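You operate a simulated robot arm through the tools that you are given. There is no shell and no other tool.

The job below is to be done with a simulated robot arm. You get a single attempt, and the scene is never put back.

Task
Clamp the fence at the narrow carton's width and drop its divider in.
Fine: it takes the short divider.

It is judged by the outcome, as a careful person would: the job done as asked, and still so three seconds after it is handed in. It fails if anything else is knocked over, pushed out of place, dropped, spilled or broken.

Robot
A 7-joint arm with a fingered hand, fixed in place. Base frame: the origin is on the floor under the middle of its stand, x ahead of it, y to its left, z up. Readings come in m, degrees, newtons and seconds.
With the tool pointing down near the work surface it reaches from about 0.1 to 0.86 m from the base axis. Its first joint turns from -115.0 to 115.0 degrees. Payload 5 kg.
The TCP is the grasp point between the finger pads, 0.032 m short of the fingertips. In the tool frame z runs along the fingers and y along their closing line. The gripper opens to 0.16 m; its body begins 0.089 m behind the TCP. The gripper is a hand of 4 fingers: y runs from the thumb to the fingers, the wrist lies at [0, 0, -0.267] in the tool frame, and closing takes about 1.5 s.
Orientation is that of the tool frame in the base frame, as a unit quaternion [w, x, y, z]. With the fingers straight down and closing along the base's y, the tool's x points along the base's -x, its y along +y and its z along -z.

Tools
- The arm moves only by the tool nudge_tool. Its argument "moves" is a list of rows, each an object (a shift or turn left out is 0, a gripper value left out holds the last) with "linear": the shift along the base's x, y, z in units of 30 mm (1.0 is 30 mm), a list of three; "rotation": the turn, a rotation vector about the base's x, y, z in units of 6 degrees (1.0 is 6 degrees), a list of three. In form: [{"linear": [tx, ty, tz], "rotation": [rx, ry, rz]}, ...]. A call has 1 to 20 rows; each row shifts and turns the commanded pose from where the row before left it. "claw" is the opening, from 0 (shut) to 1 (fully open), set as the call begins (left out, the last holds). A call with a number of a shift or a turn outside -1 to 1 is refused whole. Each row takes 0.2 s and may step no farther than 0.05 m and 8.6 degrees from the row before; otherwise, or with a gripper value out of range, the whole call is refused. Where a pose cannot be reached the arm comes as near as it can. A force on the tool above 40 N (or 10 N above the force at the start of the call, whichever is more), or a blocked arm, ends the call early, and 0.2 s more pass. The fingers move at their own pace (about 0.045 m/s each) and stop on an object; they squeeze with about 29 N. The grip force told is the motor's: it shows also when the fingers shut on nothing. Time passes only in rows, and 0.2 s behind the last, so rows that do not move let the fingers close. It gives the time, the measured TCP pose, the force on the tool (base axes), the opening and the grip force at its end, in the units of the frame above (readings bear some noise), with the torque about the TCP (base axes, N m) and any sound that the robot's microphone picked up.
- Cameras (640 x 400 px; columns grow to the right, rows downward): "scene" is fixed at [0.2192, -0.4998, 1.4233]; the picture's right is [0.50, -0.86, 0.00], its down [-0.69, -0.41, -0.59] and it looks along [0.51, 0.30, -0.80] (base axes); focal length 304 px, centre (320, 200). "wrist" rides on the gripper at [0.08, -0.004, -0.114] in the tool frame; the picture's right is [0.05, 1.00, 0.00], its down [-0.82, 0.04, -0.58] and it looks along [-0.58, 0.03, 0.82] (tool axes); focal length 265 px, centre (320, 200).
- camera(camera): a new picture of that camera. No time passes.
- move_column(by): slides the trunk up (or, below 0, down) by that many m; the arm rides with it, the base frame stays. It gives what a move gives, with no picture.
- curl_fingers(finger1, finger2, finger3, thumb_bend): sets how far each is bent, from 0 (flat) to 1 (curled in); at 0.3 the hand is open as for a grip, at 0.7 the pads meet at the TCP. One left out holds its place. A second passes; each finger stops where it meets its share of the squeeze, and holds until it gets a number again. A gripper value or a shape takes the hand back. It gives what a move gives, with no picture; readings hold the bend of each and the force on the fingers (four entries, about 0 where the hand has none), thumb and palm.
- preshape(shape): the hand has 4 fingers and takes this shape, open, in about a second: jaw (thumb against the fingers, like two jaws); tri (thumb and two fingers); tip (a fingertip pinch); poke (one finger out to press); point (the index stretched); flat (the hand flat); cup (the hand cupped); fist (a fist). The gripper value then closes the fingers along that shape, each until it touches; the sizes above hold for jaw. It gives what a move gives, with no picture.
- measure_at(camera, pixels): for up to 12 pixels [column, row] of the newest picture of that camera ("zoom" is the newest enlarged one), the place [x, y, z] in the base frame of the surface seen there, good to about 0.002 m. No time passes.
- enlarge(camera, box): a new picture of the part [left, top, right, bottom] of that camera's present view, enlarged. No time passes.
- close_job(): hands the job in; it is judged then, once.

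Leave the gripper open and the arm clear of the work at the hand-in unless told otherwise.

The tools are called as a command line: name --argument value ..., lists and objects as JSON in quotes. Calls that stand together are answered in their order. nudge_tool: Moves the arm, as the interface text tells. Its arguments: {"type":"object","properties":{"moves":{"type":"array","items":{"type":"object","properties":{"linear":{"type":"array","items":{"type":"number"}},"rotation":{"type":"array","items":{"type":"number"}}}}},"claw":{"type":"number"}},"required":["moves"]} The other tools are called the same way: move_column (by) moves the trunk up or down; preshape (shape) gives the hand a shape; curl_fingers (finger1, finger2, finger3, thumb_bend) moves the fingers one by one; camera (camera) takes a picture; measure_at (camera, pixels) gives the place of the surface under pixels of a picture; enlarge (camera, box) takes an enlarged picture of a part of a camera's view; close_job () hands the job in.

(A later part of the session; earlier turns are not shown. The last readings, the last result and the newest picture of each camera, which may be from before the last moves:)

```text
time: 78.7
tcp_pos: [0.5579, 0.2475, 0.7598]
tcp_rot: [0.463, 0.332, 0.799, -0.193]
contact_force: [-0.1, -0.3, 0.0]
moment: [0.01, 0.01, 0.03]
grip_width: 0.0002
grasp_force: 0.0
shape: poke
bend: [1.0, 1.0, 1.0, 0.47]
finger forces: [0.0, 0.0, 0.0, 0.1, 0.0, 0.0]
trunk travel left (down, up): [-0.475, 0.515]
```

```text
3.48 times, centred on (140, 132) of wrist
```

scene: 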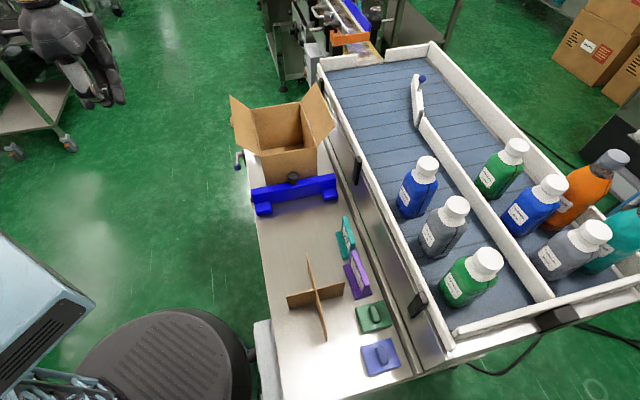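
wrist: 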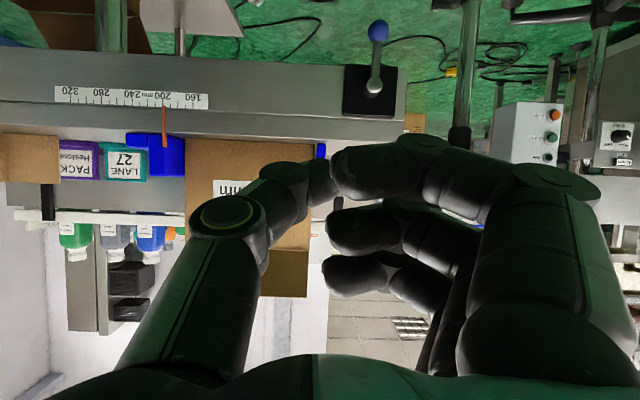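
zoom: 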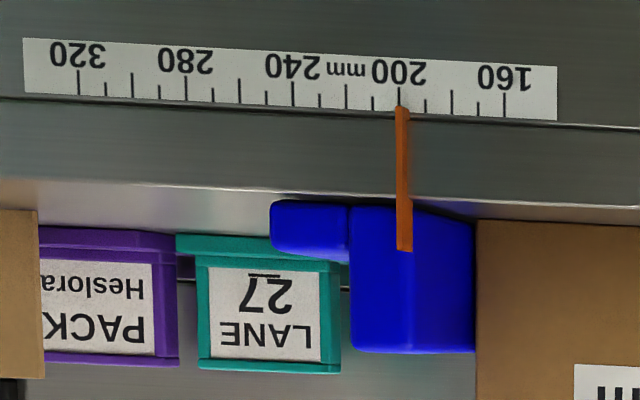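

The fence is clamped at 200. Now for the divider: I'll rise and untilt the hand, then reopen it in jaw shape.

nudge_tool --moves '[{"linear": [-0.28, -0.25, 0.82], "rotation": [0.59, 0.59, 0]}, {"linear": [-0.28, -0.25, 0.82], "rotation": [0.59, 0.59, 0]}, {"linear": [-0.28, -0.25, 0.82], "rotation": [0.59, 0.59, 0]}, {"linear": [-0.28, -0.25, 0.82], "rotation": [0.59, 0.59, 0]}, {"linear": [-0.28, -0.25, 0.82], "rotation": [0.59, 0.59, 0]}, {"linear": [-0.28, -0.25, 0.82], "rotation": [0.59, 0.59, 0]}, {"linear": [-0.28, -0.25, 0.82], "rotation": [0.59, 0.59, 0]}, {"linear": [-0.28, -0.25, 0.82], "rotation": [0.59, 0.59, 0]}, {"linear": [-0.28, -0.25, 0.82], "rotation": [0.59, 0.59, 0]}, {"linear": [-0.28, -0.25, 0.82], "rotation": [0.59, 0.59, 0]}, {"linear": [-0.28, -0.25, 0.82], "rotation": [0.59, 0.59, 0]}, {"linear": [-0.28, -0.25, 0.82], "rotation": [0.59, 0.59, 0]}]'

preshape --shape "jaw"

```text
time: 81.3
tcp_pos: [0.4562, 0.157, 1.056]
tcp_rot: [0.0, 0.383, 0.924, -0.001]
contact_force: [-0.1, -0.1, -0.5]
moment: [-0.01, -0.01, -0.01]
grip_width: 0.0001
grasp_force: 0.1
shape: poke
bend: [1.0, 1.0, 1.0, 0.47]
finger forces: [0.0, 0.0, 0.0, 0.1, 0.1, 0.1]
trunk travel left (down, up): [-0.475, 0.515]
```

```text
time: 82.2
tcp_pos: [0.4577, 0.1571, 1.0547]
tcp_rot: [0.001, 0.383, 0.924, -0.001]
contact_force: [-0.2, 0.1, 0.0]
moment: [-0.02, -0.01, 0.0]
grip_width: 0.1598
grasp_force: 0.0
shape: jaw
bend: [0.3, 0.3, 0.3, 0.3]
finger forces: [0.0, 0.0, 0.0, 0.1, 0.1, 0.0]
trunk travel left (down, up): [-0.475, 0.515]
```

Now I'll swing over to above the divider with the finger row along the bench and the closing direction across it.

nudge_tool --moves '[{"linear": [-0.027, -0.982, 0], "rotation": [0, 0, 0.882]}, {"linear": [-0.027, -0.982, 0], "rotation": [0, 0, 0.882]}, {"linear": [-0.027, -0.982, 0], "rotation": [0, 0, 0.882]}, {"linear": [-0.027, -0.982, 0], "rotation": [0, 0, 0.882]}, {"linear": [-0.027, -0.982, 0], "rotation": [0, 0, 0.882]}, {"linear": [-0.027, -0.982, 0], "rotation": [0, 0, 0.882]}, {"linear": [-0.027, -0.982, 0], "rotation": [0, 0, 0.882]}, {"linear": [-0.027, -0.982, 0], "rotation": [0, 0, 0.882]}, {"linear": [-0.027, -0.982, 0], "rotation": [0, 0, 0.882]}, {"linear": [-0.027, -0.982, 0], "rotation": [0, 0, 0.882]}, {"linear": [-0.027, -0.982, 0], "rotation": [0, 0, 0.882]}, {"linear": [-0.027, -0.982, 0], "rotation": [0, 0, 0.882]}, {"linear": [-0.027, -0.982, 0], "rotation": [0, 0, 0.882]}, {"linear": [-0.027, -0.982, 0], "rotation": [0, 0, 0.882]}, {"linear": [-0.027, -0.982, 0], "rotation": [0, 0, 0.882]}, {"linear": [-0.027, -0.982, 0], "rotation": [0, 0, 0.882]}, {"linear": [-0.027, -0.982, 0], "rotation": [0, 0, 0.882]}]'

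camera --camera "wrist"

enlarge --camera "scene" --box '[220, 80, 400, 350]'

```text
time: 86.0
tcp_pos: [0.503, -0.2651, 1.0543]
tcp_rot: [-0.002, -0.469, 0.883, -0.001]
contact_force: [0.3, -0.1, -0.1]
moment: [0.03, -0.03, 0.0]
grip_width: 0.1598
grasp_force: 0.0
shape: jaw
bend: [0.3, 0.3, 0.3, 0.3]
finger forces: [0.0, 0.1, 0.0, 0.1, 0.1, 0.0]
trunk travel left (down, up): [-0.475, 0.515]
stopped in row 17: the arm was blocked; the commanded pose is now the measured one
```

```text
taken
```

wrist: 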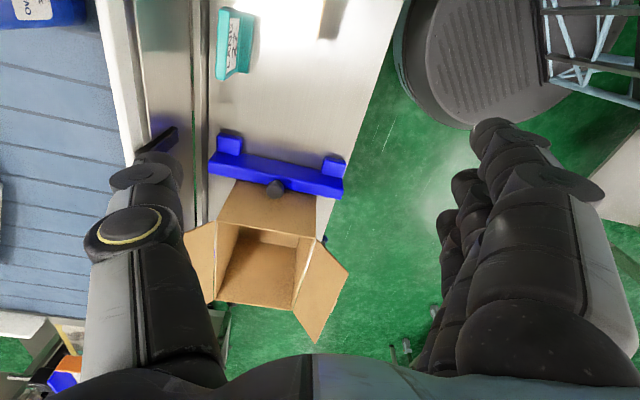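

```text
1.48 times, centred on (310, 215) of scene
```

zoom: 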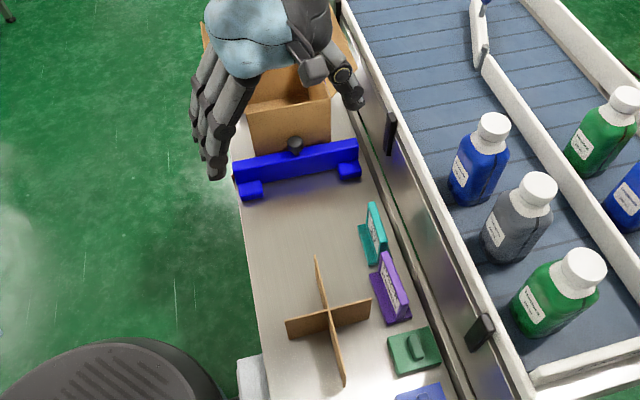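

The arm was blocked near a joint limit for this yaw at that place (yaw ended at ~56°, position short). Nothing was touched. I'll rather use the opposite hand direction (yaw −45°, which was comfortable there). First I'll measure the open fingers' positions from this picture for later planning.

measure_at --camera "wrist" --pixels '[[150, 160], [165, 160], [160, 172], [495, 128], [515, 125], [505, 140], [465, 180], [480, 178], [445, 220], [460, 215], [447, 235], [130, 165]]'

enlarge --camera "wrist" --box '[400, 90, 640, 300]'

```text
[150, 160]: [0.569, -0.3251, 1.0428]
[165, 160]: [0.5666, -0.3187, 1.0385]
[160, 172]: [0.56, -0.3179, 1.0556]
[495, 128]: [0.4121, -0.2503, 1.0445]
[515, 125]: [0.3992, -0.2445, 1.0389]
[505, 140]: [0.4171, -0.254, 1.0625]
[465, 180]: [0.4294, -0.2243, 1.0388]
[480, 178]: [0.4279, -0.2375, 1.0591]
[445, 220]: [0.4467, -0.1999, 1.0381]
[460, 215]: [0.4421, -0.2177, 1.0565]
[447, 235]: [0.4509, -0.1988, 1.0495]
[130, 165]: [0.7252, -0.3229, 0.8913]
```

```text
1.90 times, centred on (520, 195) of wrist
```

zoom: 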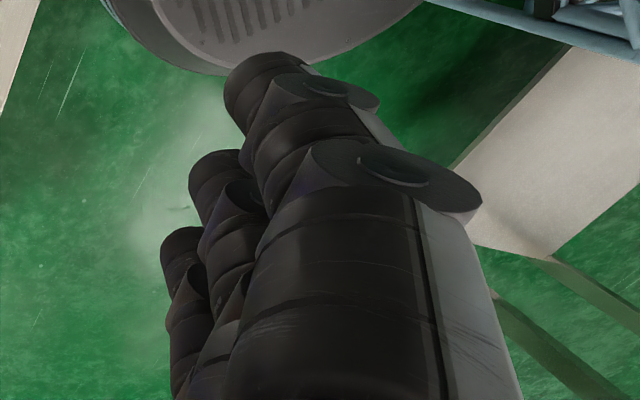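

From the measurements: thumb at tool x≈0, fingers at about +0.03, +0.006, −0.02. I plan to curl finger1 out of the way and grip the divider's short panel beside the crossing with thumb, finger2 and finger3. First I'll rotate the yaw to −45° while moving toward the divider, high up.

nudge_tool --moves '[{"linear": [-0.14, 0.1, 0], "rotation": [0, 0, -0.99]}, {"linear": [-0.14, 0, 0], "rotation": [0, 0, -0.99]}, {"linear": [-0.14, 0, 0], "rotation": [0, 0, -0.99]}, {"linear": [-0.14, 0, 0], "rotation": [0, 0, -0.99]}, {"linear": [-0.14, 0, 0], "rotation": [0, 0, -0.99]}, {"linear": [-0.14, 0, 0], "rotation": [0, 0, -0.99]}, {"linear": [-0.14, 0, 0], "rotation": [0, 0, -0.99]}, {"linear": [-0.14, 0, 0], "rotation": [0, 0, -0.99]}, {"linear": [-0.14, -0.1, 0], "rotation": [0, 0, -0.99]}, {"linear": [-0.14, -0.1, 0], "rotation": [0, 0, -0.99]}, {"linear": [-0.14, -0.2, 0], "rotation": [0, 0, -0.99]}, {"linear": [-0.14, -0.2, 0], "rotation": [0, 0, -0.99]}, {"linear": [-0.14, -0.2, 0], "rotation": [0, 0, -0.99]}, {"linear": [-0.14, -0.2, 0], "rotation": [0, 0, -0.99]}, {"linear": [-0.14, -0.2, 0], "rotation": [0, 0, -0.99]}, {"linear": [-0.14, -0.2, 0], "rotation": [0, 0, -0.99]}, {"linear": [-0.14, -0.2, 0], "rotation": [0, 0, -0.99]}]'

camera --camera "wrist"

```text
time: 89.6
tcp_pos: [0.432, -0.3091, 1.0546]
tcp_rot: [-0.002, 0.383, 0.924, 0.001]
contact_force: [-0.1, 0.2, 0.5]
moment: [0.01, -0.02, 0.0]
grip_width: 0.1597
grasp_force: 0.1
shape: jaw
bend: [0.3, 0.3, 0.3, 0.3]
finger forces: [0.1, 0.0, 0.1, 0.0, 0.0, 0.1]
trunk travel left (down, up): [-0.475, 0.515]
```

```text
taken
```

wrist: 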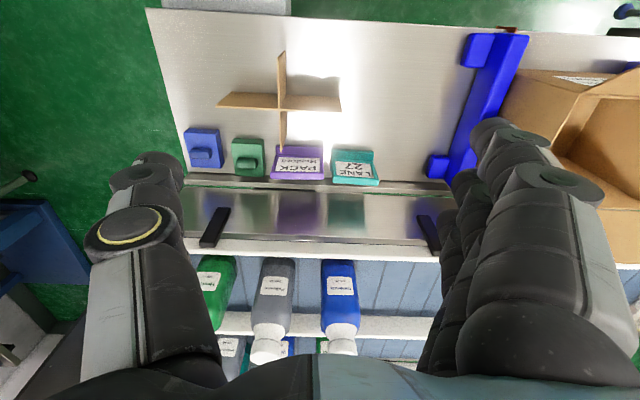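

Yaw −45° works here. The divider is at (280,100) in this view. I'll enlarge and measure its panels precisely in both cameras.

enlarge --camera "wrist" --box '[200, 40, 360, 190]'

measure_at --camera "zoom" --pixels '[[330, 42], [325, 150], [330, 170], [327, 250], [332, 290], [75, 165], [200, 172], [400, 178], [560, 185], [470, 182], [325, 180], [325, 100]]'

enlarge --camera "scene" --box '[270, 240, 360, 350]'

```text
2.67 times, centred on (280, 115) of wrist
```

zoom: 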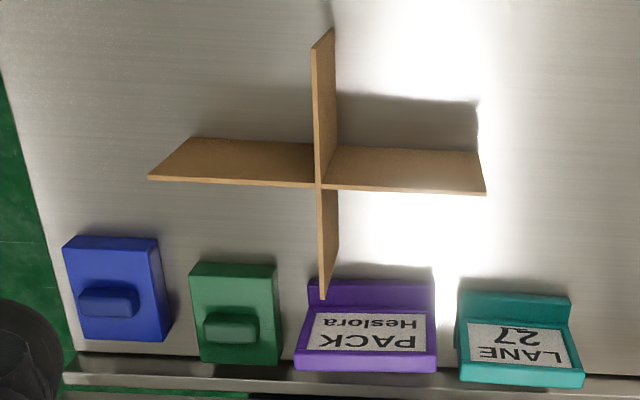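

```text
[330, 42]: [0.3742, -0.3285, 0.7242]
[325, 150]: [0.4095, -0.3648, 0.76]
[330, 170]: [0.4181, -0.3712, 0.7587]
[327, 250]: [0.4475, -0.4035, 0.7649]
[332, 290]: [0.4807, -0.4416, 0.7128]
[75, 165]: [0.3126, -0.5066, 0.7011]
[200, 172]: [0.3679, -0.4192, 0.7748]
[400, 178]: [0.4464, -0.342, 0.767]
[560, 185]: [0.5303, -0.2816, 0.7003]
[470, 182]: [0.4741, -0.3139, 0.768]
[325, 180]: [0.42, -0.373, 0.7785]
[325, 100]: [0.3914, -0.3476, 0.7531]
```

```text
3.64 times, centred on (315, 295) of scene
```

zoom: 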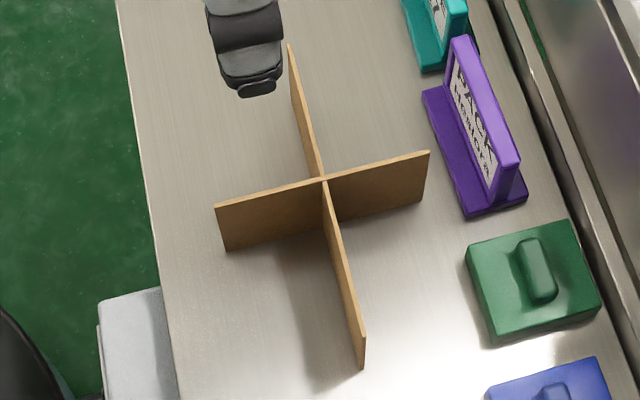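

I'll measure the top-edge corners of the divider from this scene zoom.

measure_at --camera "zoom" --pixels '[[323, 181], [222, 208], [270, 194], [380, 166], [424, 155], [362, 336], [345, 265], [335, 225], [300, 90], [293, 60], [228, 240], [360, 355]]'

```text
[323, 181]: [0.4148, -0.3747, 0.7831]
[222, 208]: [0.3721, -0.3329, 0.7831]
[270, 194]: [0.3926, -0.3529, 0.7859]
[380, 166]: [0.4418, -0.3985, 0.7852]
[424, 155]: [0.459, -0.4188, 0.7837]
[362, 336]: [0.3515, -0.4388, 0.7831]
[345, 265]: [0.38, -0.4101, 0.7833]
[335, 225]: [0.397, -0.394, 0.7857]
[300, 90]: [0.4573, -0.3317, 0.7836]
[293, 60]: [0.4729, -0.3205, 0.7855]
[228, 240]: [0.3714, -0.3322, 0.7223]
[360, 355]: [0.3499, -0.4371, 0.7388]
```

The divider's crossing is at (u 0.029, v 0.559), top at z≈0.784, aligned at 45°. I'll curl finger1 out of the way and keep the others open.

curl_fingers --finger1 1.0 --finger2 0.3 --finger3 0.3 --thumb_bend 0.3

nudge_tool --moves '[{"linear": [0, -0.9, -0.5]}, {"linear": [0, -0.9, -0.8]}, {"linear": [0, -0.9, -0.8]}, {"linear": [0, 0, -0.9]}, {"linear": [0, 0, -0.9]}]'

camera --camera "wrist"

enlarge --camera "scene" --box '[230, 160, 390, 360]'

```text
time: 90.6
tcp_pos: [0.434, -0.3097, 1.0546]
tcp_rot: [-0.002, 0.383, 0.924, 0.0]
contact_force: [0.3, -0.6, 0.2]
moment: [0.0, -0.03, -0.04]
grip_width: 0.078
grasp_force: 0.0
shape: fingers
bend: [1.0, 0.3, 0.3, 0.3]
finger forces: [0.0, 0.0, 0.0, 0.0, 0.0, 0.0]
trunk travel left (down, up): [-0.475, 0.515]
```

```text
time: 91.8
tcp_pos: [0.4315, -0.3917, 0.9376]
tcp_rot: [-0.001, 0.382, 0.924, 0.0]
contact_force: [0.1, 1.2, -0.3]
moment: [-0.05, 0.03, 0.0]
grip_width: 0.0782
grasp_force: 0.0
shape: fingers
bend: [1.0, 0.3, 0.3, 0.3]
finger forces: [0.1, 0.0, 0.0, 0.0, 0.0, 0.1]
trunk travel left (down, up): [-0.475, 0.515]
```

```text
taken
```

wrist: 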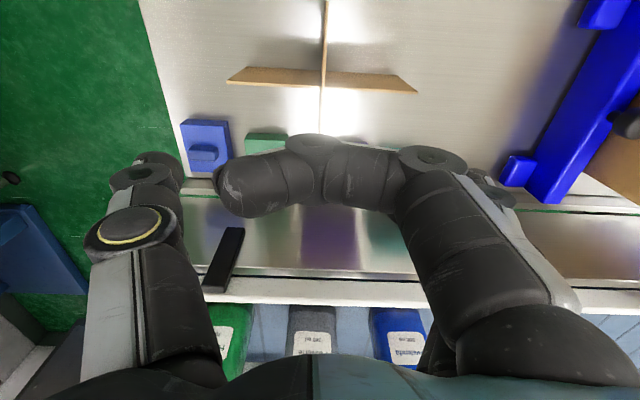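

```text
2.00 times, centred on (310, 260) of scene
```

zoom: 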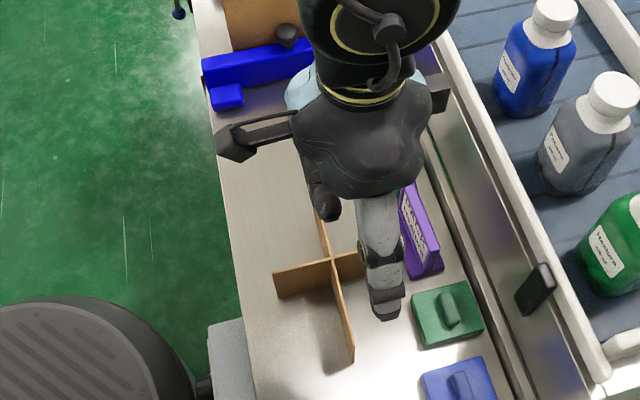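

Curled finger1 crosses in front. I'll measure its lowest points relative to the TCP to be sure it clears the long panel, and the other digits.

measure_at --camera "wrist" --pixels '[[312, 142], [330, 145], [290, 152], [260, 165], [235, 180], [380, 155], [425, 160], [150, 165], [485, 190], [300, 175]]'

measure_at --camera "zoom" --pixels '[[385, 312], [390, 290], [375, 245], [328, 205], [325, 212], [375, 305], [400, 300], [335, 210]]'

```text
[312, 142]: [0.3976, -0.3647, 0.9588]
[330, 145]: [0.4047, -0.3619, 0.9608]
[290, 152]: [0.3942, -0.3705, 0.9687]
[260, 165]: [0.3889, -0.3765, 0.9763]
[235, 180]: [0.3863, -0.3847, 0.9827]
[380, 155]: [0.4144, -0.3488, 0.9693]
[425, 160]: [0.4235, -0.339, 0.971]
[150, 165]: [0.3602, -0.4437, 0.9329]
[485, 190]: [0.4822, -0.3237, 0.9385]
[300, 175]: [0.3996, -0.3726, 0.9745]
```

```text
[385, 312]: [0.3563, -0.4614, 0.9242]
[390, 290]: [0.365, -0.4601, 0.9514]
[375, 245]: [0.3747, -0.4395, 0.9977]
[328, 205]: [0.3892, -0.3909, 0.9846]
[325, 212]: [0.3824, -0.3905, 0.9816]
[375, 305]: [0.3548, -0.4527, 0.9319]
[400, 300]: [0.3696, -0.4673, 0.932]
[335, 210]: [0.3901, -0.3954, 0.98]
```

Finger1's bottom is ~15–20 mm above TCP level, so with the TCP at z≈0.778 it clears the divider top (0.784). Thumb and finger2 are ~10 mm clear of the long panel. I'll descend to z≈0.80 first.

nudge_tool --moves '[{"linear": [0, 0, -0.92]}, {"linear": [0, 0, -0.92]}, {"linear": [0, 0, -0.92]}, {"linear": [0, 0, -0.92]}, {"linear": [0, 0, -0.88]}]'

camera --camera "wrist"

enlarge --camera "scene" --box '[260, 220, 380, 360]'

```text
time: 93.0
tcp_pos: [0.4308, -0.3912, 0.8006]
tcp_rot: [-0.002, 0.383, 0.924, 0.0]
contact_force: [-0.2, 0.5, 0.0]
moment: [0.01, -0.01, 0.01]
grip_width: 0.0778
grasp_force: 0.0
shape: fingers
bend: [1.0, 0.3, 0.3, 0.3]
finger forces: [0.0, 0.0, 0.1, 0.1, 0.0, 0.0]
trunk travel left (down, up): [-0.475, 0.515]
```

```text
taken
```

wrist: 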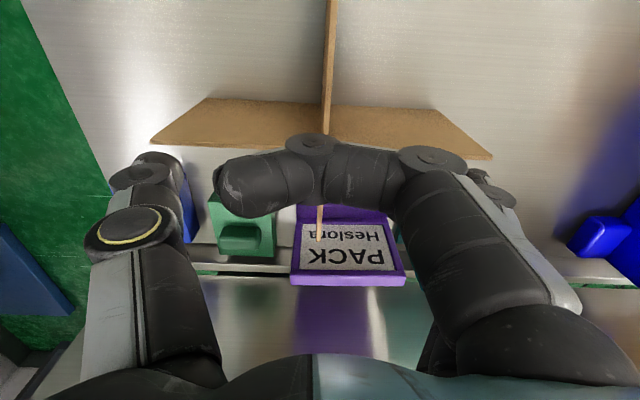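

```text
2.86 times, centred on (320, 290) of scene
```

zoom: 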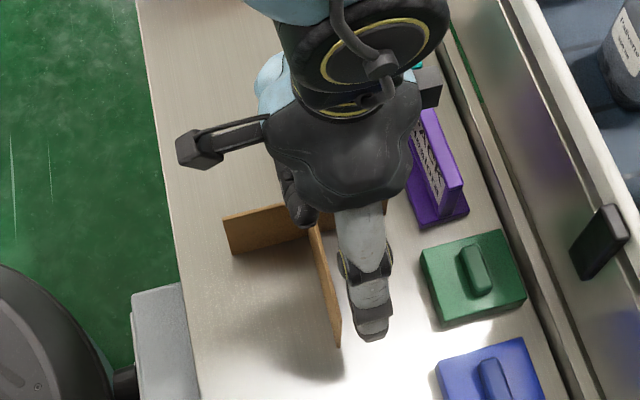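

Clear on all sides. Down the last 22 mm to z≈0.778.

nudge_tool --moves '[{"linear": [0, 0, -0.4]}, {"linear": [0, 0, -0.35]}]'

camera --camera "wrist"

enlarge --camera "scene" --box '[260, 220, 380, 360]'

```text
time: 93.6
tcp_pos: [0.4315, -0.3908, 0.7777]
tcp_rot: [-0.001, 0.382, 0.924, 0.0]
contact_force: [0.1, -0.2, -0.2]
moment: [0.0, 0.0, -0.01]
grip_width: 0.078
grasp_force: 0.0
shape: fingers
bend: [1.0, 0.3, 0.3, 0.3]
finger forces: [0.0, 0.0, 0.0, 0.0, 0.1, 0.0]
trunk travel left (down, up): [-0.475, 0.515]
```

```text
taken
```

wrist: 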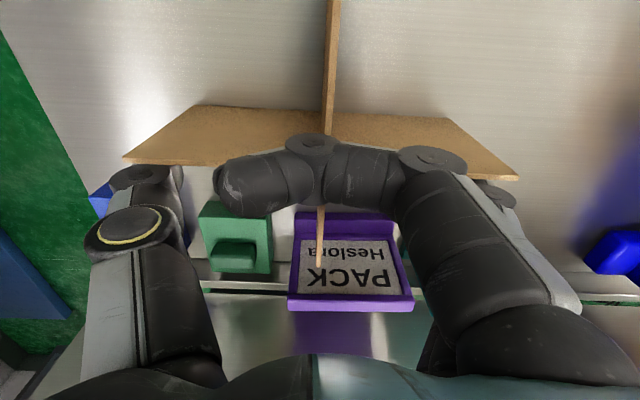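

```text
2.86 times, centred on (320, 290) of scene
```

zoom: 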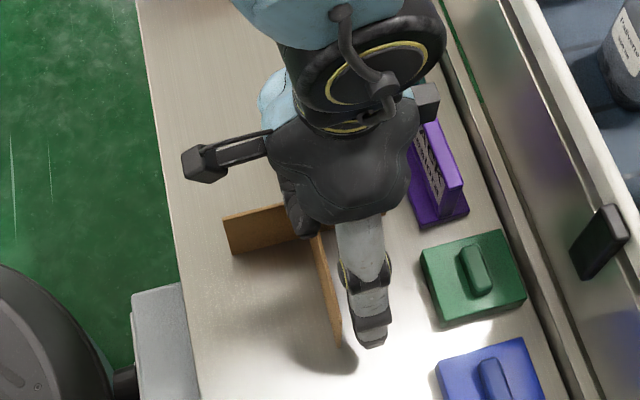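

No contact yet and everything is lined up. I'll close finger2, finger3 and the thumb together, first part-way.

curl_fingers --finger2 0.55 --finger3 0.55 --thumb_bend 0.55

camera --camera "wrist"

enlarge --camera "scene" --box '[260, 220, 380, 360]'

```text
time: 94.6
tcp_pos: [0.4324, -0.39, 0.7772]
tcp_rot: [-0.002, 0.382, 0.924, 0.0]
contact_force: [0.2, -0.9, -0.7]
moment: [0.0, 0.01, -0.04]
grip_width: 0.0587
grasp_force: 0.1
shape: fingers
bend: [1.0, 0.55, 0.55, 0.55]
finger forces: [0.0, 0.0, 0.1, 0.0, 0.0, 0.1]
trunk travel left (down, up): [-0.475, 0.515]
```

```text
taken
```

wrist: 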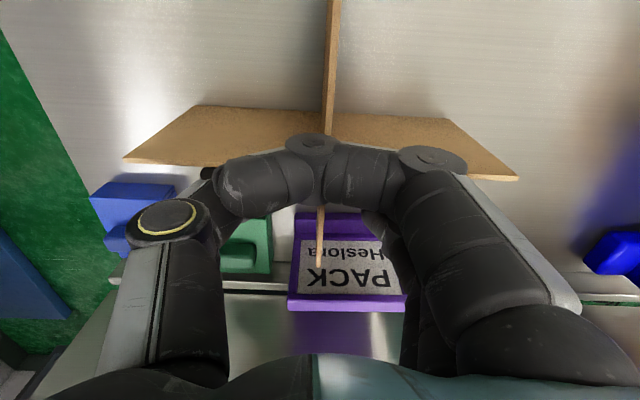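

```text
2.86 times, centred on (320, 290) of scene
```

zoom: 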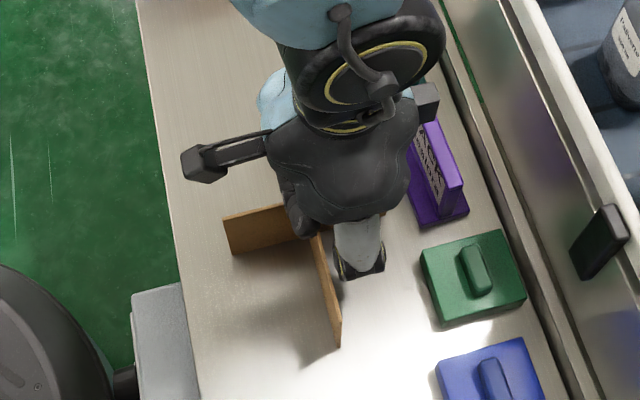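

Nothing displaced. Now I'll close fully so the digits pinch the short panel.

curl_fingers --finger2 0.72 --finger3 0.72 --thumb_bend 0.72

camera --camera "wrist"

enlarge --camera "scene" --box '[260, 220, 380, 360]'

```text
time: 95.6
tcp_pos: [0.432, -0.3907, 0.7769]
tcp_rot: [-0.002, 0.382, 0.924, 0.0]
contact_force: [0.1, -0.3, 1.0]
moment: [0.0, 0.01, 0.01]
grip_width: 0.0502
grasp_force: 3.6
shape: fingers
bend: [1.0, 0.71, 0.72, 0.71]
finger forces: [0.0, 3.0, 0.7, 0.0, 3.7, 0.0]
trunk travel left (down, up): [-0.475, 0.515]
```

```text
taken
```

wrist: 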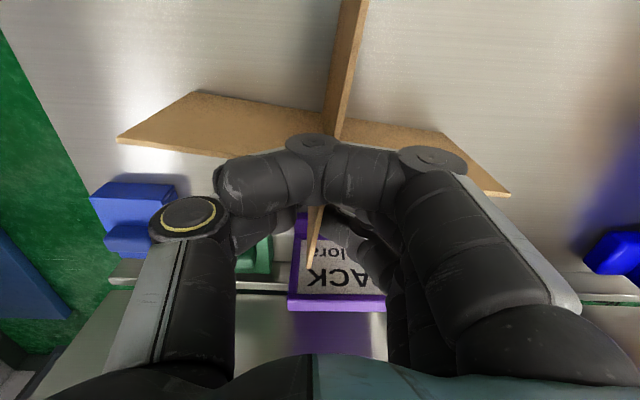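

```text
2.86 times, centred on (320, 290) of scene
```

zoom: 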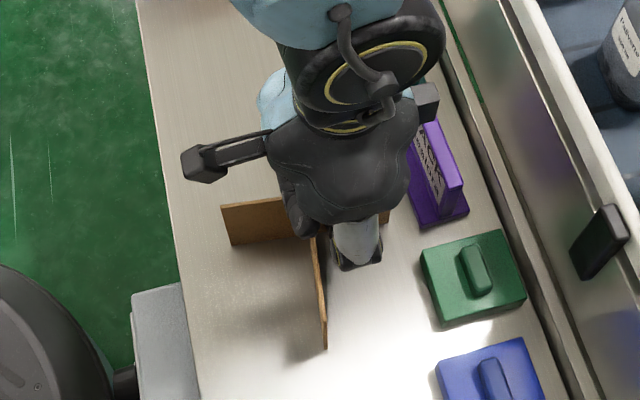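

The panel is pinched but the divider turned about 7° clockwise because finger3 leads. I'll leave finger3 where it is and firm up finger2 against the thumb, then compensate the angle with the wrist later.

curl_fingers --finger2 0.8 --finger3 0.71 --thumb_bend 0.8

camera --camera "wrist"

enlarge --camera "scene" --box '[260, 220, 380, 360]'

```text
time: 96.6
tcp_pos: [0.4319, -0.3898, 0.7777]
tcp_rot: [-0.001, 0.381, 0.924, 0.0]
contact_force: [-0.3, 0.3, -0.3]
moment: [0.01, 0.01, 0.02]
grip_width: 0.0486
grasp_force: 14.0
shape: fingers
bend: [1.0, 0.74, 0.71, 0.74]
finger forces: [0.6, 11.5, 1.7, 0.0, 13.5, 0.1]
trunk travel left (down, up): [-0.475, 0.515]
```

```text
taken
```

wrist: 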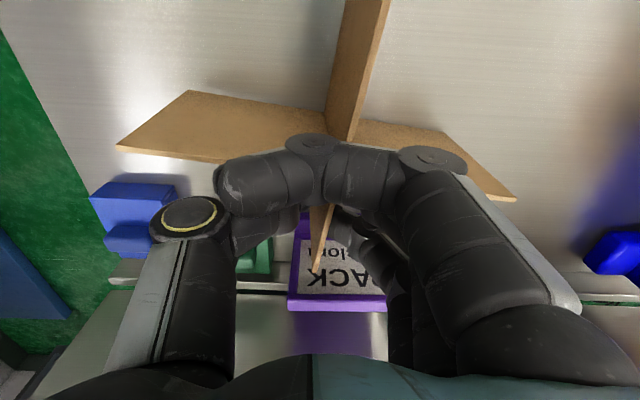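

```text
2.86 times, centred on (320, 290) of scene
```

zoom: 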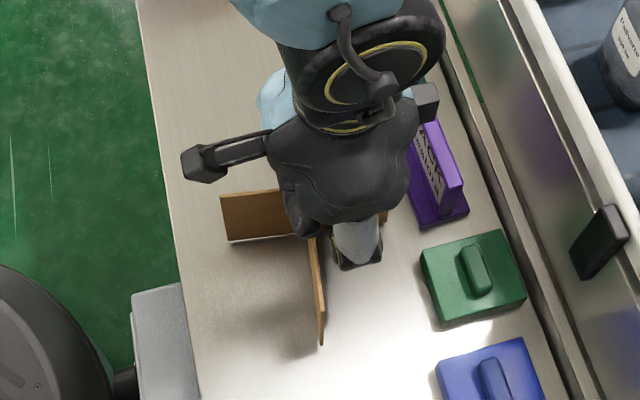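

The grip is now firm (13 N), but the divider turned a bit more and finger1 feels a light touch. I'll measure how the divider sits now (corners).

measure_at --camera "zoom" --pixels '[[223, 198], [231, 238], [275, 193], [280, 232], [318, 335], [312, 260], [322, 343], [313, 300], [250, 215], [309, 250]]'

measure_at --camera "wrist" --pixels '[[185, 95], [130, 150], [200, 150], [250, 110], [440, 140], [500, 190], [365, 20], [340, 120], [385, 10], [316, 265]]'

```text
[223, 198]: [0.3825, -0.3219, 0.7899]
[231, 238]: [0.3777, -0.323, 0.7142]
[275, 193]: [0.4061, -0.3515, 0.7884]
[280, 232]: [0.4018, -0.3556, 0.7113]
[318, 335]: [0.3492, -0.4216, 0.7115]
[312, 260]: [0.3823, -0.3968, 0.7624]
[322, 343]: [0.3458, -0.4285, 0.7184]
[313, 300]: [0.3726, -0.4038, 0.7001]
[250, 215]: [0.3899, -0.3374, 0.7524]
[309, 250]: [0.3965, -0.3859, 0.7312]
```

```text
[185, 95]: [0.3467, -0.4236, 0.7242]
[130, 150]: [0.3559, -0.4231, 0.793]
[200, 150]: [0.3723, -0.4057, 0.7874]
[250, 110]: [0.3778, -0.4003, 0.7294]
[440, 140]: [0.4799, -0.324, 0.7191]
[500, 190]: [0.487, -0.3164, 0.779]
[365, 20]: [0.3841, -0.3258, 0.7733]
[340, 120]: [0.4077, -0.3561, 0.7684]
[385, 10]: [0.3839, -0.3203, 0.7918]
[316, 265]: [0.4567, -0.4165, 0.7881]
```

The divider is yawed about −7° and pitched about 4.5° (near end up) in the grip. Both can be levelled with the wrist once it is in the air. I'll lift it a few centimetres gently and check it's held.

nudge_tool --moves '[{"linear": [0, 0, 0.2]}, {"linear": [0, 0, 0.3]}, {"linear": [0, 0, 0.5]}, {"linear": [0, 0, 0.5]}]'

camera --camera "wrist"

enlarge --camera "scene" --box '[250, 200, 380, 360]'

```text
time: 97.6
tcp_pos: [0.4313, -0.3905, 0.8233]
tcp_rot: [-0.001, 0.381, 0.924, 0.001]
contact_force: [-0.3, -0.3, -0.4]
moment: [-0.01, 0.01, 0.0]
grip_width: 0.0487
grasp_force: 13.8
shape: fingers
bend: [1.0, 0.74, 0.71, 0.74]
finger forces: [0.7, 11.5, 1.7, 0.0, 13.4, 0.1]
trunk travel left (down, up): [-0.475, 0.515]
```

```text
taken
```

wrist: 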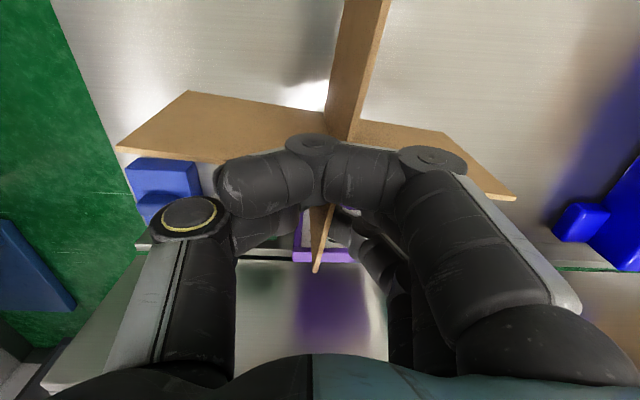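

```text
2.50 times, centred on (315, 280) of scene
```

zoom: 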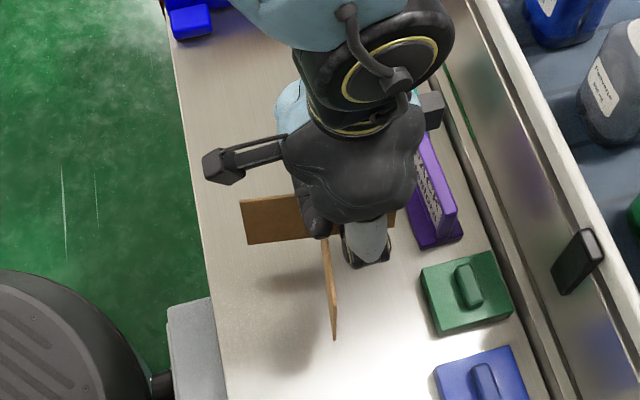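

The divider came up firmly with the hand. Before moving, I'll re-measure the carton's opening from the scene camera, which is unobstructed now.

enlarge --camera "scene" --box '[225, 75, 345, 200]'

measure_at --camera "zoom" --pixels '[[243, 262], [421, 233], [370, 89], [213, 113], [246, 259], [415, 232], [367, 93], [219, 114], [330, 248], [292, 100], [395, 160], [228, 185]]'

```text
3.20 times, centred on (285, 138) of scene
```

zoom: 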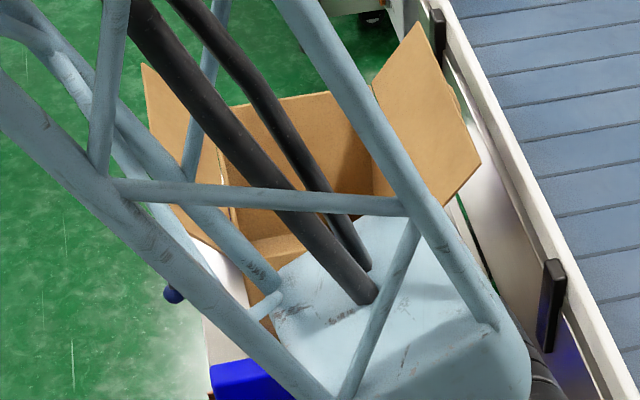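

```text
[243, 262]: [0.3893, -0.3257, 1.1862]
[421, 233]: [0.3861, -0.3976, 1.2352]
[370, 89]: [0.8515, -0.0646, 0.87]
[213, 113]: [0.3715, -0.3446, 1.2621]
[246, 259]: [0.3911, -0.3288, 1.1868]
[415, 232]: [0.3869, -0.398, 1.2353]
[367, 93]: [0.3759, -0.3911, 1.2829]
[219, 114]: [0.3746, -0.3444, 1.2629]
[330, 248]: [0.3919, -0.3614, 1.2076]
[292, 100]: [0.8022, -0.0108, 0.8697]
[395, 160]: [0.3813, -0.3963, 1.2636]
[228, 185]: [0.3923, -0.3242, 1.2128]
```

The arm blocks that view now. I'll raise the divider to a safe height (bottom above the flap tops) while levelling it with the wrist.

nudge_tool --moves '[{"linear": [0, 0, 0.9], "rotation": [0.062, -0.062, 0.134]}, {"linear": [0, 0, 0.9], "rotation": [0.062, -0.062, 0.134]}, {"linear": [0, 0, 0.9], "rotation": [0.062, -0.062, 0.134]}, {"linear": [0, 0, 0.9], "rotation": [0.062, -0.062, 0.134]}, {"linear": [0, 0, 0.9], "rotation": [0.062, -0.062, 0.134]}, {"linear": [0, 0, 0.9], "rotation": [0.062, -0.062, 0.134]}, {"linear": [0, 0, 0.9], "rotation": [0.062, -0.062, 0.134]}, {"linear": [0, 0, 0.9], "rotation": [0.062, -0.062, 0.134]}]'

camera --camera "wrist"

measure_at --camera "wrist" --pixels '[[185, 95], [130, 150], [200, 150], [250, 110], [440, 140], [500, 190], [365, 20], [340, 120], [385, 10], [316, 265], [345, 10], [470, 180]]'

```text
time: 99.4
tcp_pos: [0.4308, -0.3901, 1.0399]
tcp_rot: [0.012, 0.329, 0.944, 0.035]
contact_force: [-0.7, 0.3, -0.5]
moment: [-0.03, 0.01, 0.01]
grip_width: 0.0487
grasp_force: 13.8
shape: fingers
bend: [1.0, 0.74, 0.71, 0.74]
finger forces: [0.7, 11.5, 1.7, 0.0, 13.6, 0.0]
trunk travel left (down, up): [-0.475, 0.515]
```

```text
taken
```

wrist: 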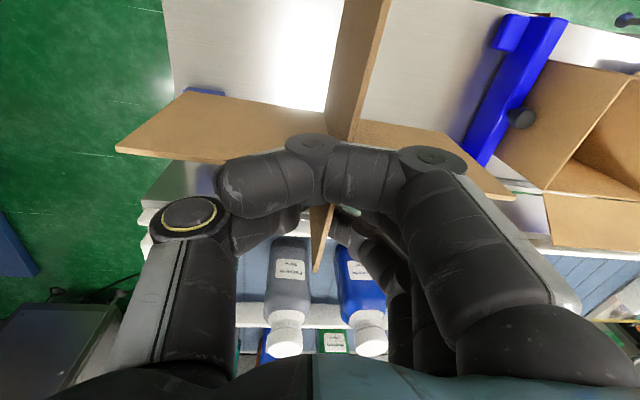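

```text
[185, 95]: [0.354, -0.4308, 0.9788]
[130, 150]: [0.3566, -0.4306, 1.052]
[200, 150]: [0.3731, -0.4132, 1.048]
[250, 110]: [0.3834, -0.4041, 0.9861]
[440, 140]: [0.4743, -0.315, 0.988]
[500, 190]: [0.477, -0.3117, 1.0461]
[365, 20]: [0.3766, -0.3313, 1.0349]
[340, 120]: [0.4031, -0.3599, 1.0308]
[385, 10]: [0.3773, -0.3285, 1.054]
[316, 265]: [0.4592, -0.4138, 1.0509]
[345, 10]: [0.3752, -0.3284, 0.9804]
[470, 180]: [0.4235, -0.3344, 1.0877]
```

The divider is nearly level and square now (residual ~1°). Its centre is 4 mm ahead and 23.5 mm left of the TCP. I'll carry it along the bench to above the carton.

nudge_tool --moves '[{"linear": [0.7, 0.646, 0]}, {"linear": [0.7, 0.646, 0]}, {"linear": [0.7, 0.646, 0]}, {"linear": [0.7, 0.646, 0]}, {"linear": [0.7, 0.646, 0]}, {"linear": [0.7, 0.646, 0]}, {"linear": [0.7, 0.646, 0]}, {"linear": [0.7, 0.646, 0]}, {"linear": [0.7, 0.646, 0]}, {"linear": [0.7, 0.646, 0]}, {"linear": [0.7, 0.646, 0]}, {"linear": [0.7, 0.646, 0]}, {"linear": [0.7, 0.646, 0]}, {"linear": [0.7, 0.646, 0]}, {"linear": [0.7, 0.646, 0], "rotation": [0.1, -0.1, 0.1]}]'

camera --camera "wrist"

camera --camera "scene"

```text
time: 102.6
tcp_pos: [0.7468, -0.0998, 1.039]
tcp_rot: [0.016, 0.326, 0.944, 0.041]
contact_force: [-0.7, 0.3, -0.5]
moment: [-0.03, 0.03, 0.01]
grip_width: 0.0488
grasp_force: 13.8
shape: fingers
bend: [1.0, 0.74, 0.71, 0.74]
finger forces: [0.8, 11.6, 1.7, 0.1, 13.5, 0.0]
trunk travel left (down, up): [-0.475, 0.515]
```

```text
taken
```

wrist: 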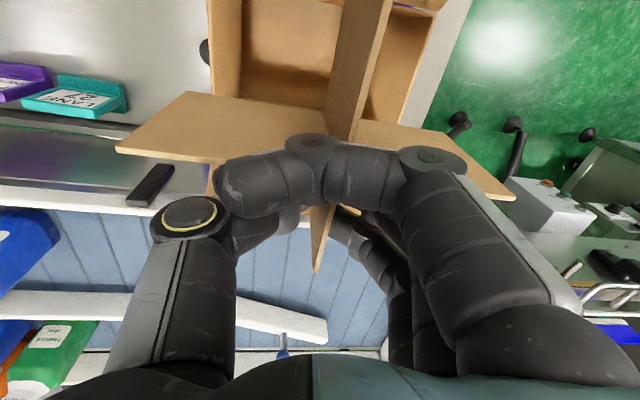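

```text
taken
```

scene: 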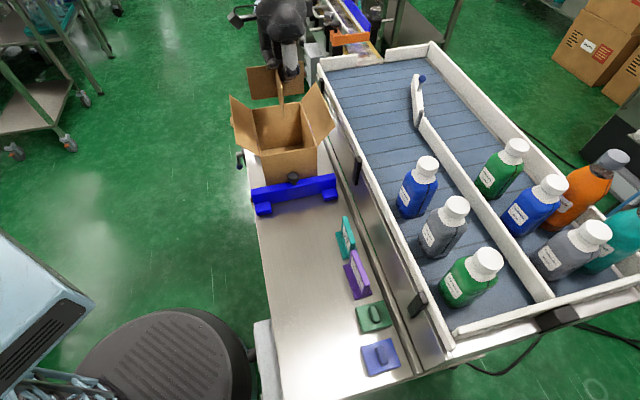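

Now the scene camera sees both the carton opening and the divider above it. I'll enlarge and measure both.

enlarge --camera "scene" --box '[220, 40, 350, 200]'

measure_at --camera "zoom" --pixels '[[246, 276], [395, 253], [352, 138], [220, 158], [300, 270], [282, 148], [380, 200], [234, 220], [262, 262], [340, 250], [320, 240], [262, 235]]'

enlarge --camera "scene" --box '[235, 50, 325, 120]'

```text
2.50 times, centred on (285, 120) of scene
```

zoom: 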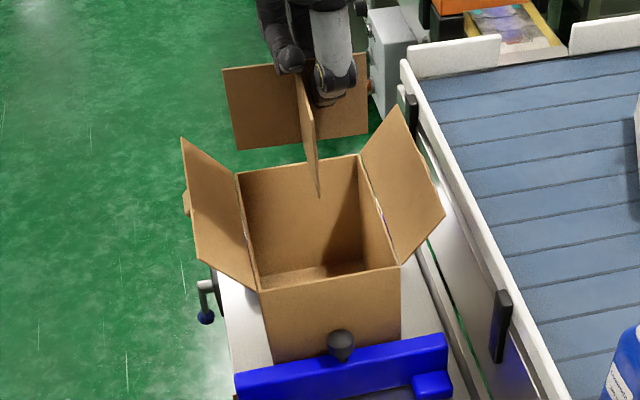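

```text
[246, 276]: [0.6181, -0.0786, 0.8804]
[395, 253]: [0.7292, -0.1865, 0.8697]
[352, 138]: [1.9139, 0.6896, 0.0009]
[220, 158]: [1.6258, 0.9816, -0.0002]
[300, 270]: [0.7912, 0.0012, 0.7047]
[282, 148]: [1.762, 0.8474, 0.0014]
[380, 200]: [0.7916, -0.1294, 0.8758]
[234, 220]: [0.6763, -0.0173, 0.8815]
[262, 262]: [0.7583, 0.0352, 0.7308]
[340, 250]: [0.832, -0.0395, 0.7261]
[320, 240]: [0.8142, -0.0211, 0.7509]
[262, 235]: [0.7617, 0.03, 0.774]
```

```text
5.71 times, centred on (280, 85) of scene
```

zoom: 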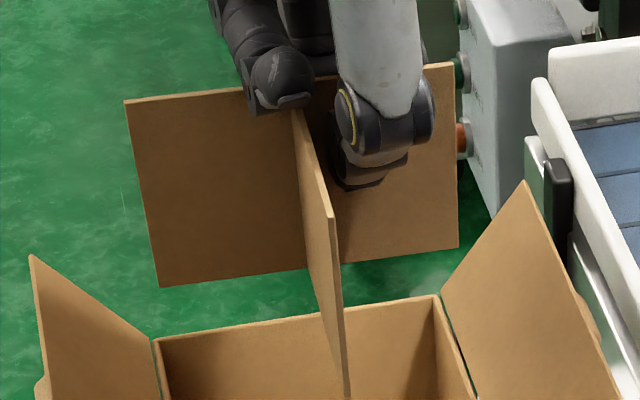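

I'll measure the divider's corners in this zoom, and next the carton's inner rim in another.

measure_at --camera "zoom" --pixels '[[129, 106], [163, 282], [449, 70], [454, 243], [331, 222], [344, 380], [300, 115], [230, 98], [240, 275], [405, 252], [325, 200], [310, 240]]'

enlarge --camera "scene" --box '[230, 90, 340, 170]'

```text
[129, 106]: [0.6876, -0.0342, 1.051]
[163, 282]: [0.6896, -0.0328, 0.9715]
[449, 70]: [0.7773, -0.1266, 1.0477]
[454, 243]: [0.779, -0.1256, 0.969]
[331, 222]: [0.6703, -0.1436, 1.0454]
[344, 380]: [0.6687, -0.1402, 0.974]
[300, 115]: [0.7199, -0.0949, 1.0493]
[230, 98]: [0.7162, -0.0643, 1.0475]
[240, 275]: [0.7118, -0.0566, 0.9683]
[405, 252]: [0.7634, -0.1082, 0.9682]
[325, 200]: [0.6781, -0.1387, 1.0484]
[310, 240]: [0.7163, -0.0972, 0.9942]
```

```text
5.00 times, centred on (285, 130) of scene
```

zoom: 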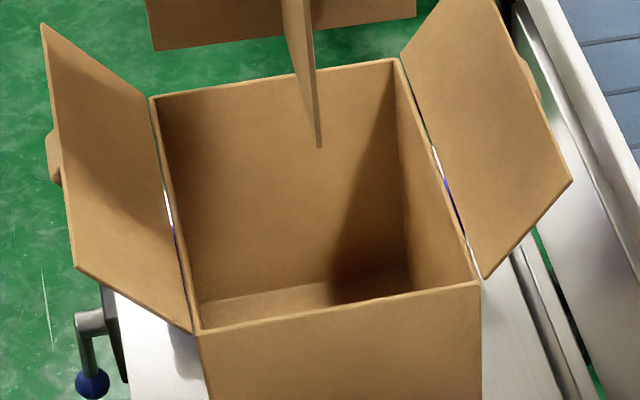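

Divider: short panel v 0.509–0.641 (centre 0.575), long panel u from 0.372. Next the carton's rim corners in this newest zoom.

measure_at --camera "zoom" --pixels '[[199, 332], [479, 284], [394, 61], [153, 99], [340, 308], [260, 82], [176, 220], [440, 180], [340, 304], [300, 200], [415, 150], [210, 300]]'

```text
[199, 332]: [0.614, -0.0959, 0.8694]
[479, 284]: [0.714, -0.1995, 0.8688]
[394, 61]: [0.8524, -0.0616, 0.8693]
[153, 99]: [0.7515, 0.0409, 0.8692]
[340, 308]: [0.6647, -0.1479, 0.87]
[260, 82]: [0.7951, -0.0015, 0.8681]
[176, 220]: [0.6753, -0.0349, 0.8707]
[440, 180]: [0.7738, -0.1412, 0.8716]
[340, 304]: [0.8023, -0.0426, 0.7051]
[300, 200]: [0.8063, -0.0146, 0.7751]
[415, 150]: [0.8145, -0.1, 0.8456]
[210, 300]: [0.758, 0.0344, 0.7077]
```

The carton interior spans about u 0.367–0.560 and v 0.505–0.6455; the divider has ~4–8 mm play on each side. I'll shift 1.5 mm, trim the small yaw/roll, and lower until the divider's bottom is just above the rim.

nudge_tool --moves '[{"linear": [0.035, 0.035, -0.3], "rotation": [-0.1, -0.1, 0.15]}, {"linear": [0, 0, -0.6]}, {"linear": [0, 0, -0.6]}, {"linear": [0, 0, -0.6]}, {"linear": [0, 0, -0.6]}]'

enlarge --camera "scene" --box '[225, 55, 345, 175]'

camera --camera "wrist"

```text
time: 103.8
tcp_pos: [0.7487, -0.1003, 0.9577]
tcp_rot: [0.022, 0.317, 0.948, 0.037]
contact_force: [-0.1, 0.0, -0.3]
moment: [-0.03, 0.0, -0.02]
grip_width: 0.0485
grasp_force: 13.4
shape: fingers
bend: [1.0, 0.74, 0.71, 0.74]
finger forces: [0.8, 11.5, 1.8, 0.1, 13.5, 0.0]
trunk travel left (down, up): [-0.475, 0.515]
```

```text
3.33 times, centred on (285, 115) of scene
```

zoom: 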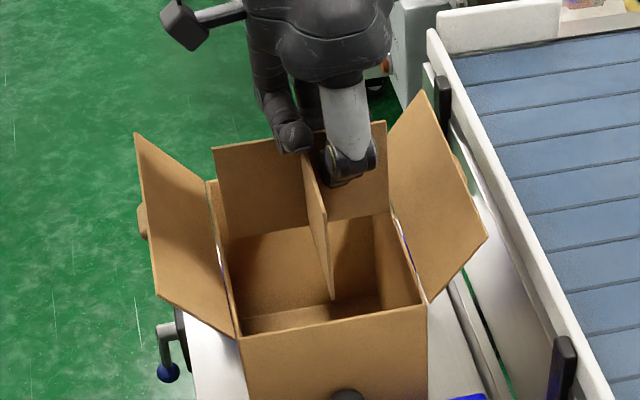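

```text
taken
```

wrist: 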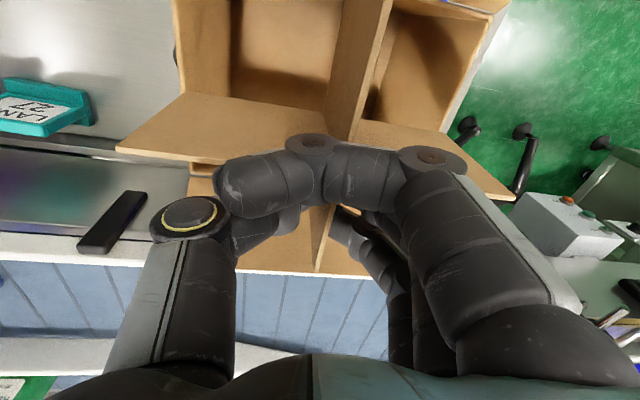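

The divider is between the flaps just above the rim. I'll measure its bottom corners, and the camera box position relative to the flap.

measure_at --camera "zoom" --pixels '[[216, 152], [229, 235], [383, 126], [387, 212], [322, 225], [331, 292], [185, 25], [165, 12], [330, 260], [225, 200], [240, 245], [200, 38]]'

```text
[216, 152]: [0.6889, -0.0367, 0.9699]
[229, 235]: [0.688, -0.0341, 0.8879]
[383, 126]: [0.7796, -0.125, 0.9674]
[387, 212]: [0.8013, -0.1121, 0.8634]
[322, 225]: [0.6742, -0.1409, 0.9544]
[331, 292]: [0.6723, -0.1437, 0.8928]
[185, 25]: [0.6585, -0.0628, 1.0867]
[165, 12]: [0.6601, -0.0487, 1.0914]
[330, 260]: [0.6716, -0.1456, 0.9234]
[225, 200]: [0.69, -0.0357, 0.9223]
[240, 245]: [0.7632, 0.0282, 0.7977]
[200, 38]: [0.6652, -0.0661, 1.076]
```

The divider is centred over the opening (4 mm v play each side, 5–7 mm in u). I'll lower it slowly into the carton, first 45 mm.

nudge_tool --moves '[{"linear": [0.025, 0.025, -0.25]}, {"linear": [0, 0, -0.25]}, {"linear": [0, 0, -0.25]}, {"linear": [0, 0, -0.25]}, {"linear": [0, 0, -0.25]}, {"linear": [0, 0, -0.25]}]'

enlarge --camera "scene" --box '[225, 55, 345, 175]'

camera --camera "wrist"

```text
time: 105.2
tcp_pos: [0.7493, -0.0974, 0.913]
tcp_rot: [0.022, 0.318, 0.947, 0.037]
contact_force: [-0.6, 0.3, -1.0]
moment: [0.0, 0.04, -0.02]
grip_width: 0.0487
grasp_force: 14.0
shape: fingers
bend: [1.0, 0.74, 0.71, 0.74]
finger forces: [0.8, 11.5, 1.7, 0.0, 13.4, 0.0]
trunk travel left (down, up): [-0.475, 0.515]
```

```text
3.33 times, centred on (285, 115) of scene
```

zoom: 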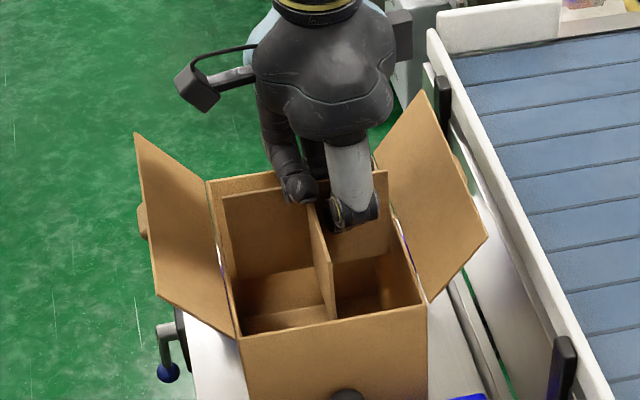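

```text
taken
```

wrist: 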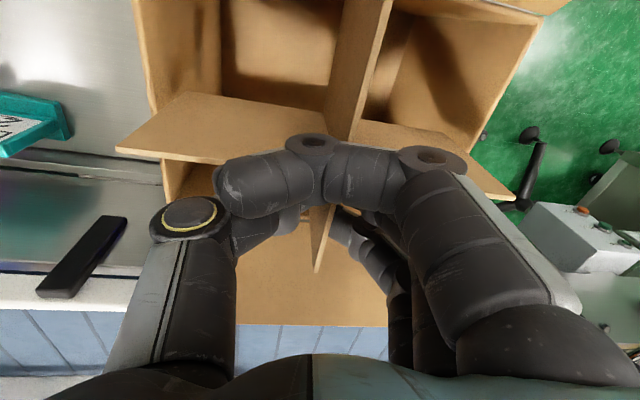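

It entered cleanly with no contact force. Continuing down in slow steps.

nudge_tool --moves '[{"linear": [0, 0, -0.3]}, {"linear": [0, 0, -0.3]}, {"linear": [0, 0, -0.3]}, {"linear": [0, 0, -0.3]}, {"linear": [0, 0, -0.3]}, {"linear": [0, 0, -0.3]}]'

enlarge --camera "scene" --box '[225, 55, 345, 175]'

camera --camera "wrist"

```text
time: 106.6
tcp_pos: [0.7493, -0.0969, 0.8591]
tcp_rot: [0.022, 0.317, 0.947, 0.038]
contact_force: [-0.3, 0.6, -1.6]
moment: [-0.01, -0.05, 0.05]
grip_width: 0.0487
grasp_force: 13.8
shape: fingers
bend: [1.0, 0.74, 0.71, 0.74]
finger forces: [0.9, 11.5, 1.8, 0.0, 13.6, 0.0]
trunk travel left (down, up): [-0.475, 0.515]
```

```text
3.33 times, centred on (285, 115) of scene
```

zoom: 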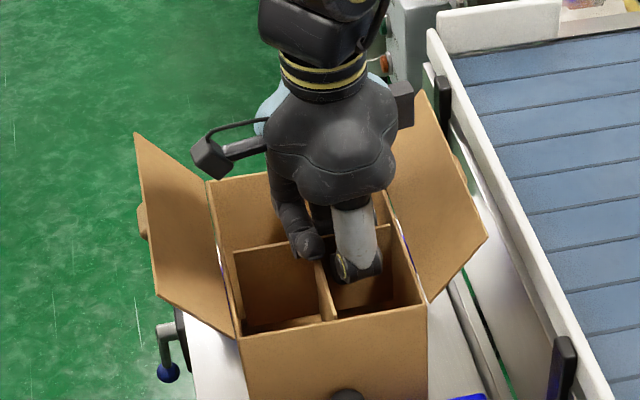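

```text
taken
```

wrist: 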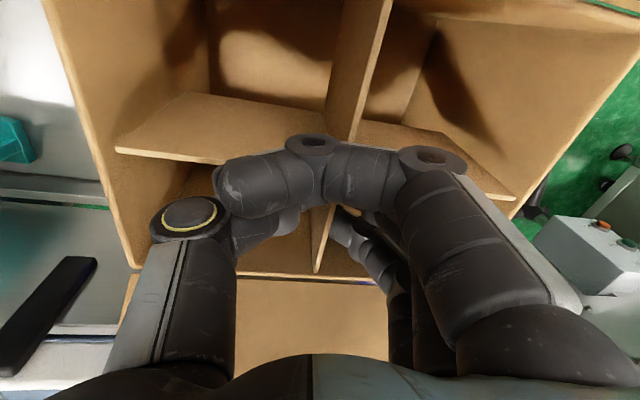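

The divider is fully inside now. Before going lower, I'll measure the grey block on the hand's right side relative to the right flap.

measure_at --camera "zoom" --pixels '[[404, 88], [410, 100], [405, 122], [398, 120], [425, 95], [390, 180], [395, 215], [380, 170], [205, 160], [230, 155], [300, 240], [355, 270]]'

```text
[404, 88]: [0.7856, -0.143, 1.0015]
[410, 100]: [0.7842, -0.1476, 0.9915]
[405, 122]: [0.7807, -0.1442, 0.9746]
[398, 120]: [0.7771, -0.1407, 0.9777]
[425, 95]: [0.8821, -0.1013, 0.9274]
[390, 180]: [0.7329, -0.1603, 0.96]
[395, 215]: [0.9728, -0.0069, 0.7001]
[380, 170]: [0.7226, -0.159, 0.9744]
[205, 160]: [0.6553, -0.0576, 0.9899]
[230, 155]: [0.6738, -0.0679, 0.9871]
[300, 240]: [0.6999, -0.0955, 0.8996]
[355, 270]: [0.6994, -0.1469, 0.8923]
```

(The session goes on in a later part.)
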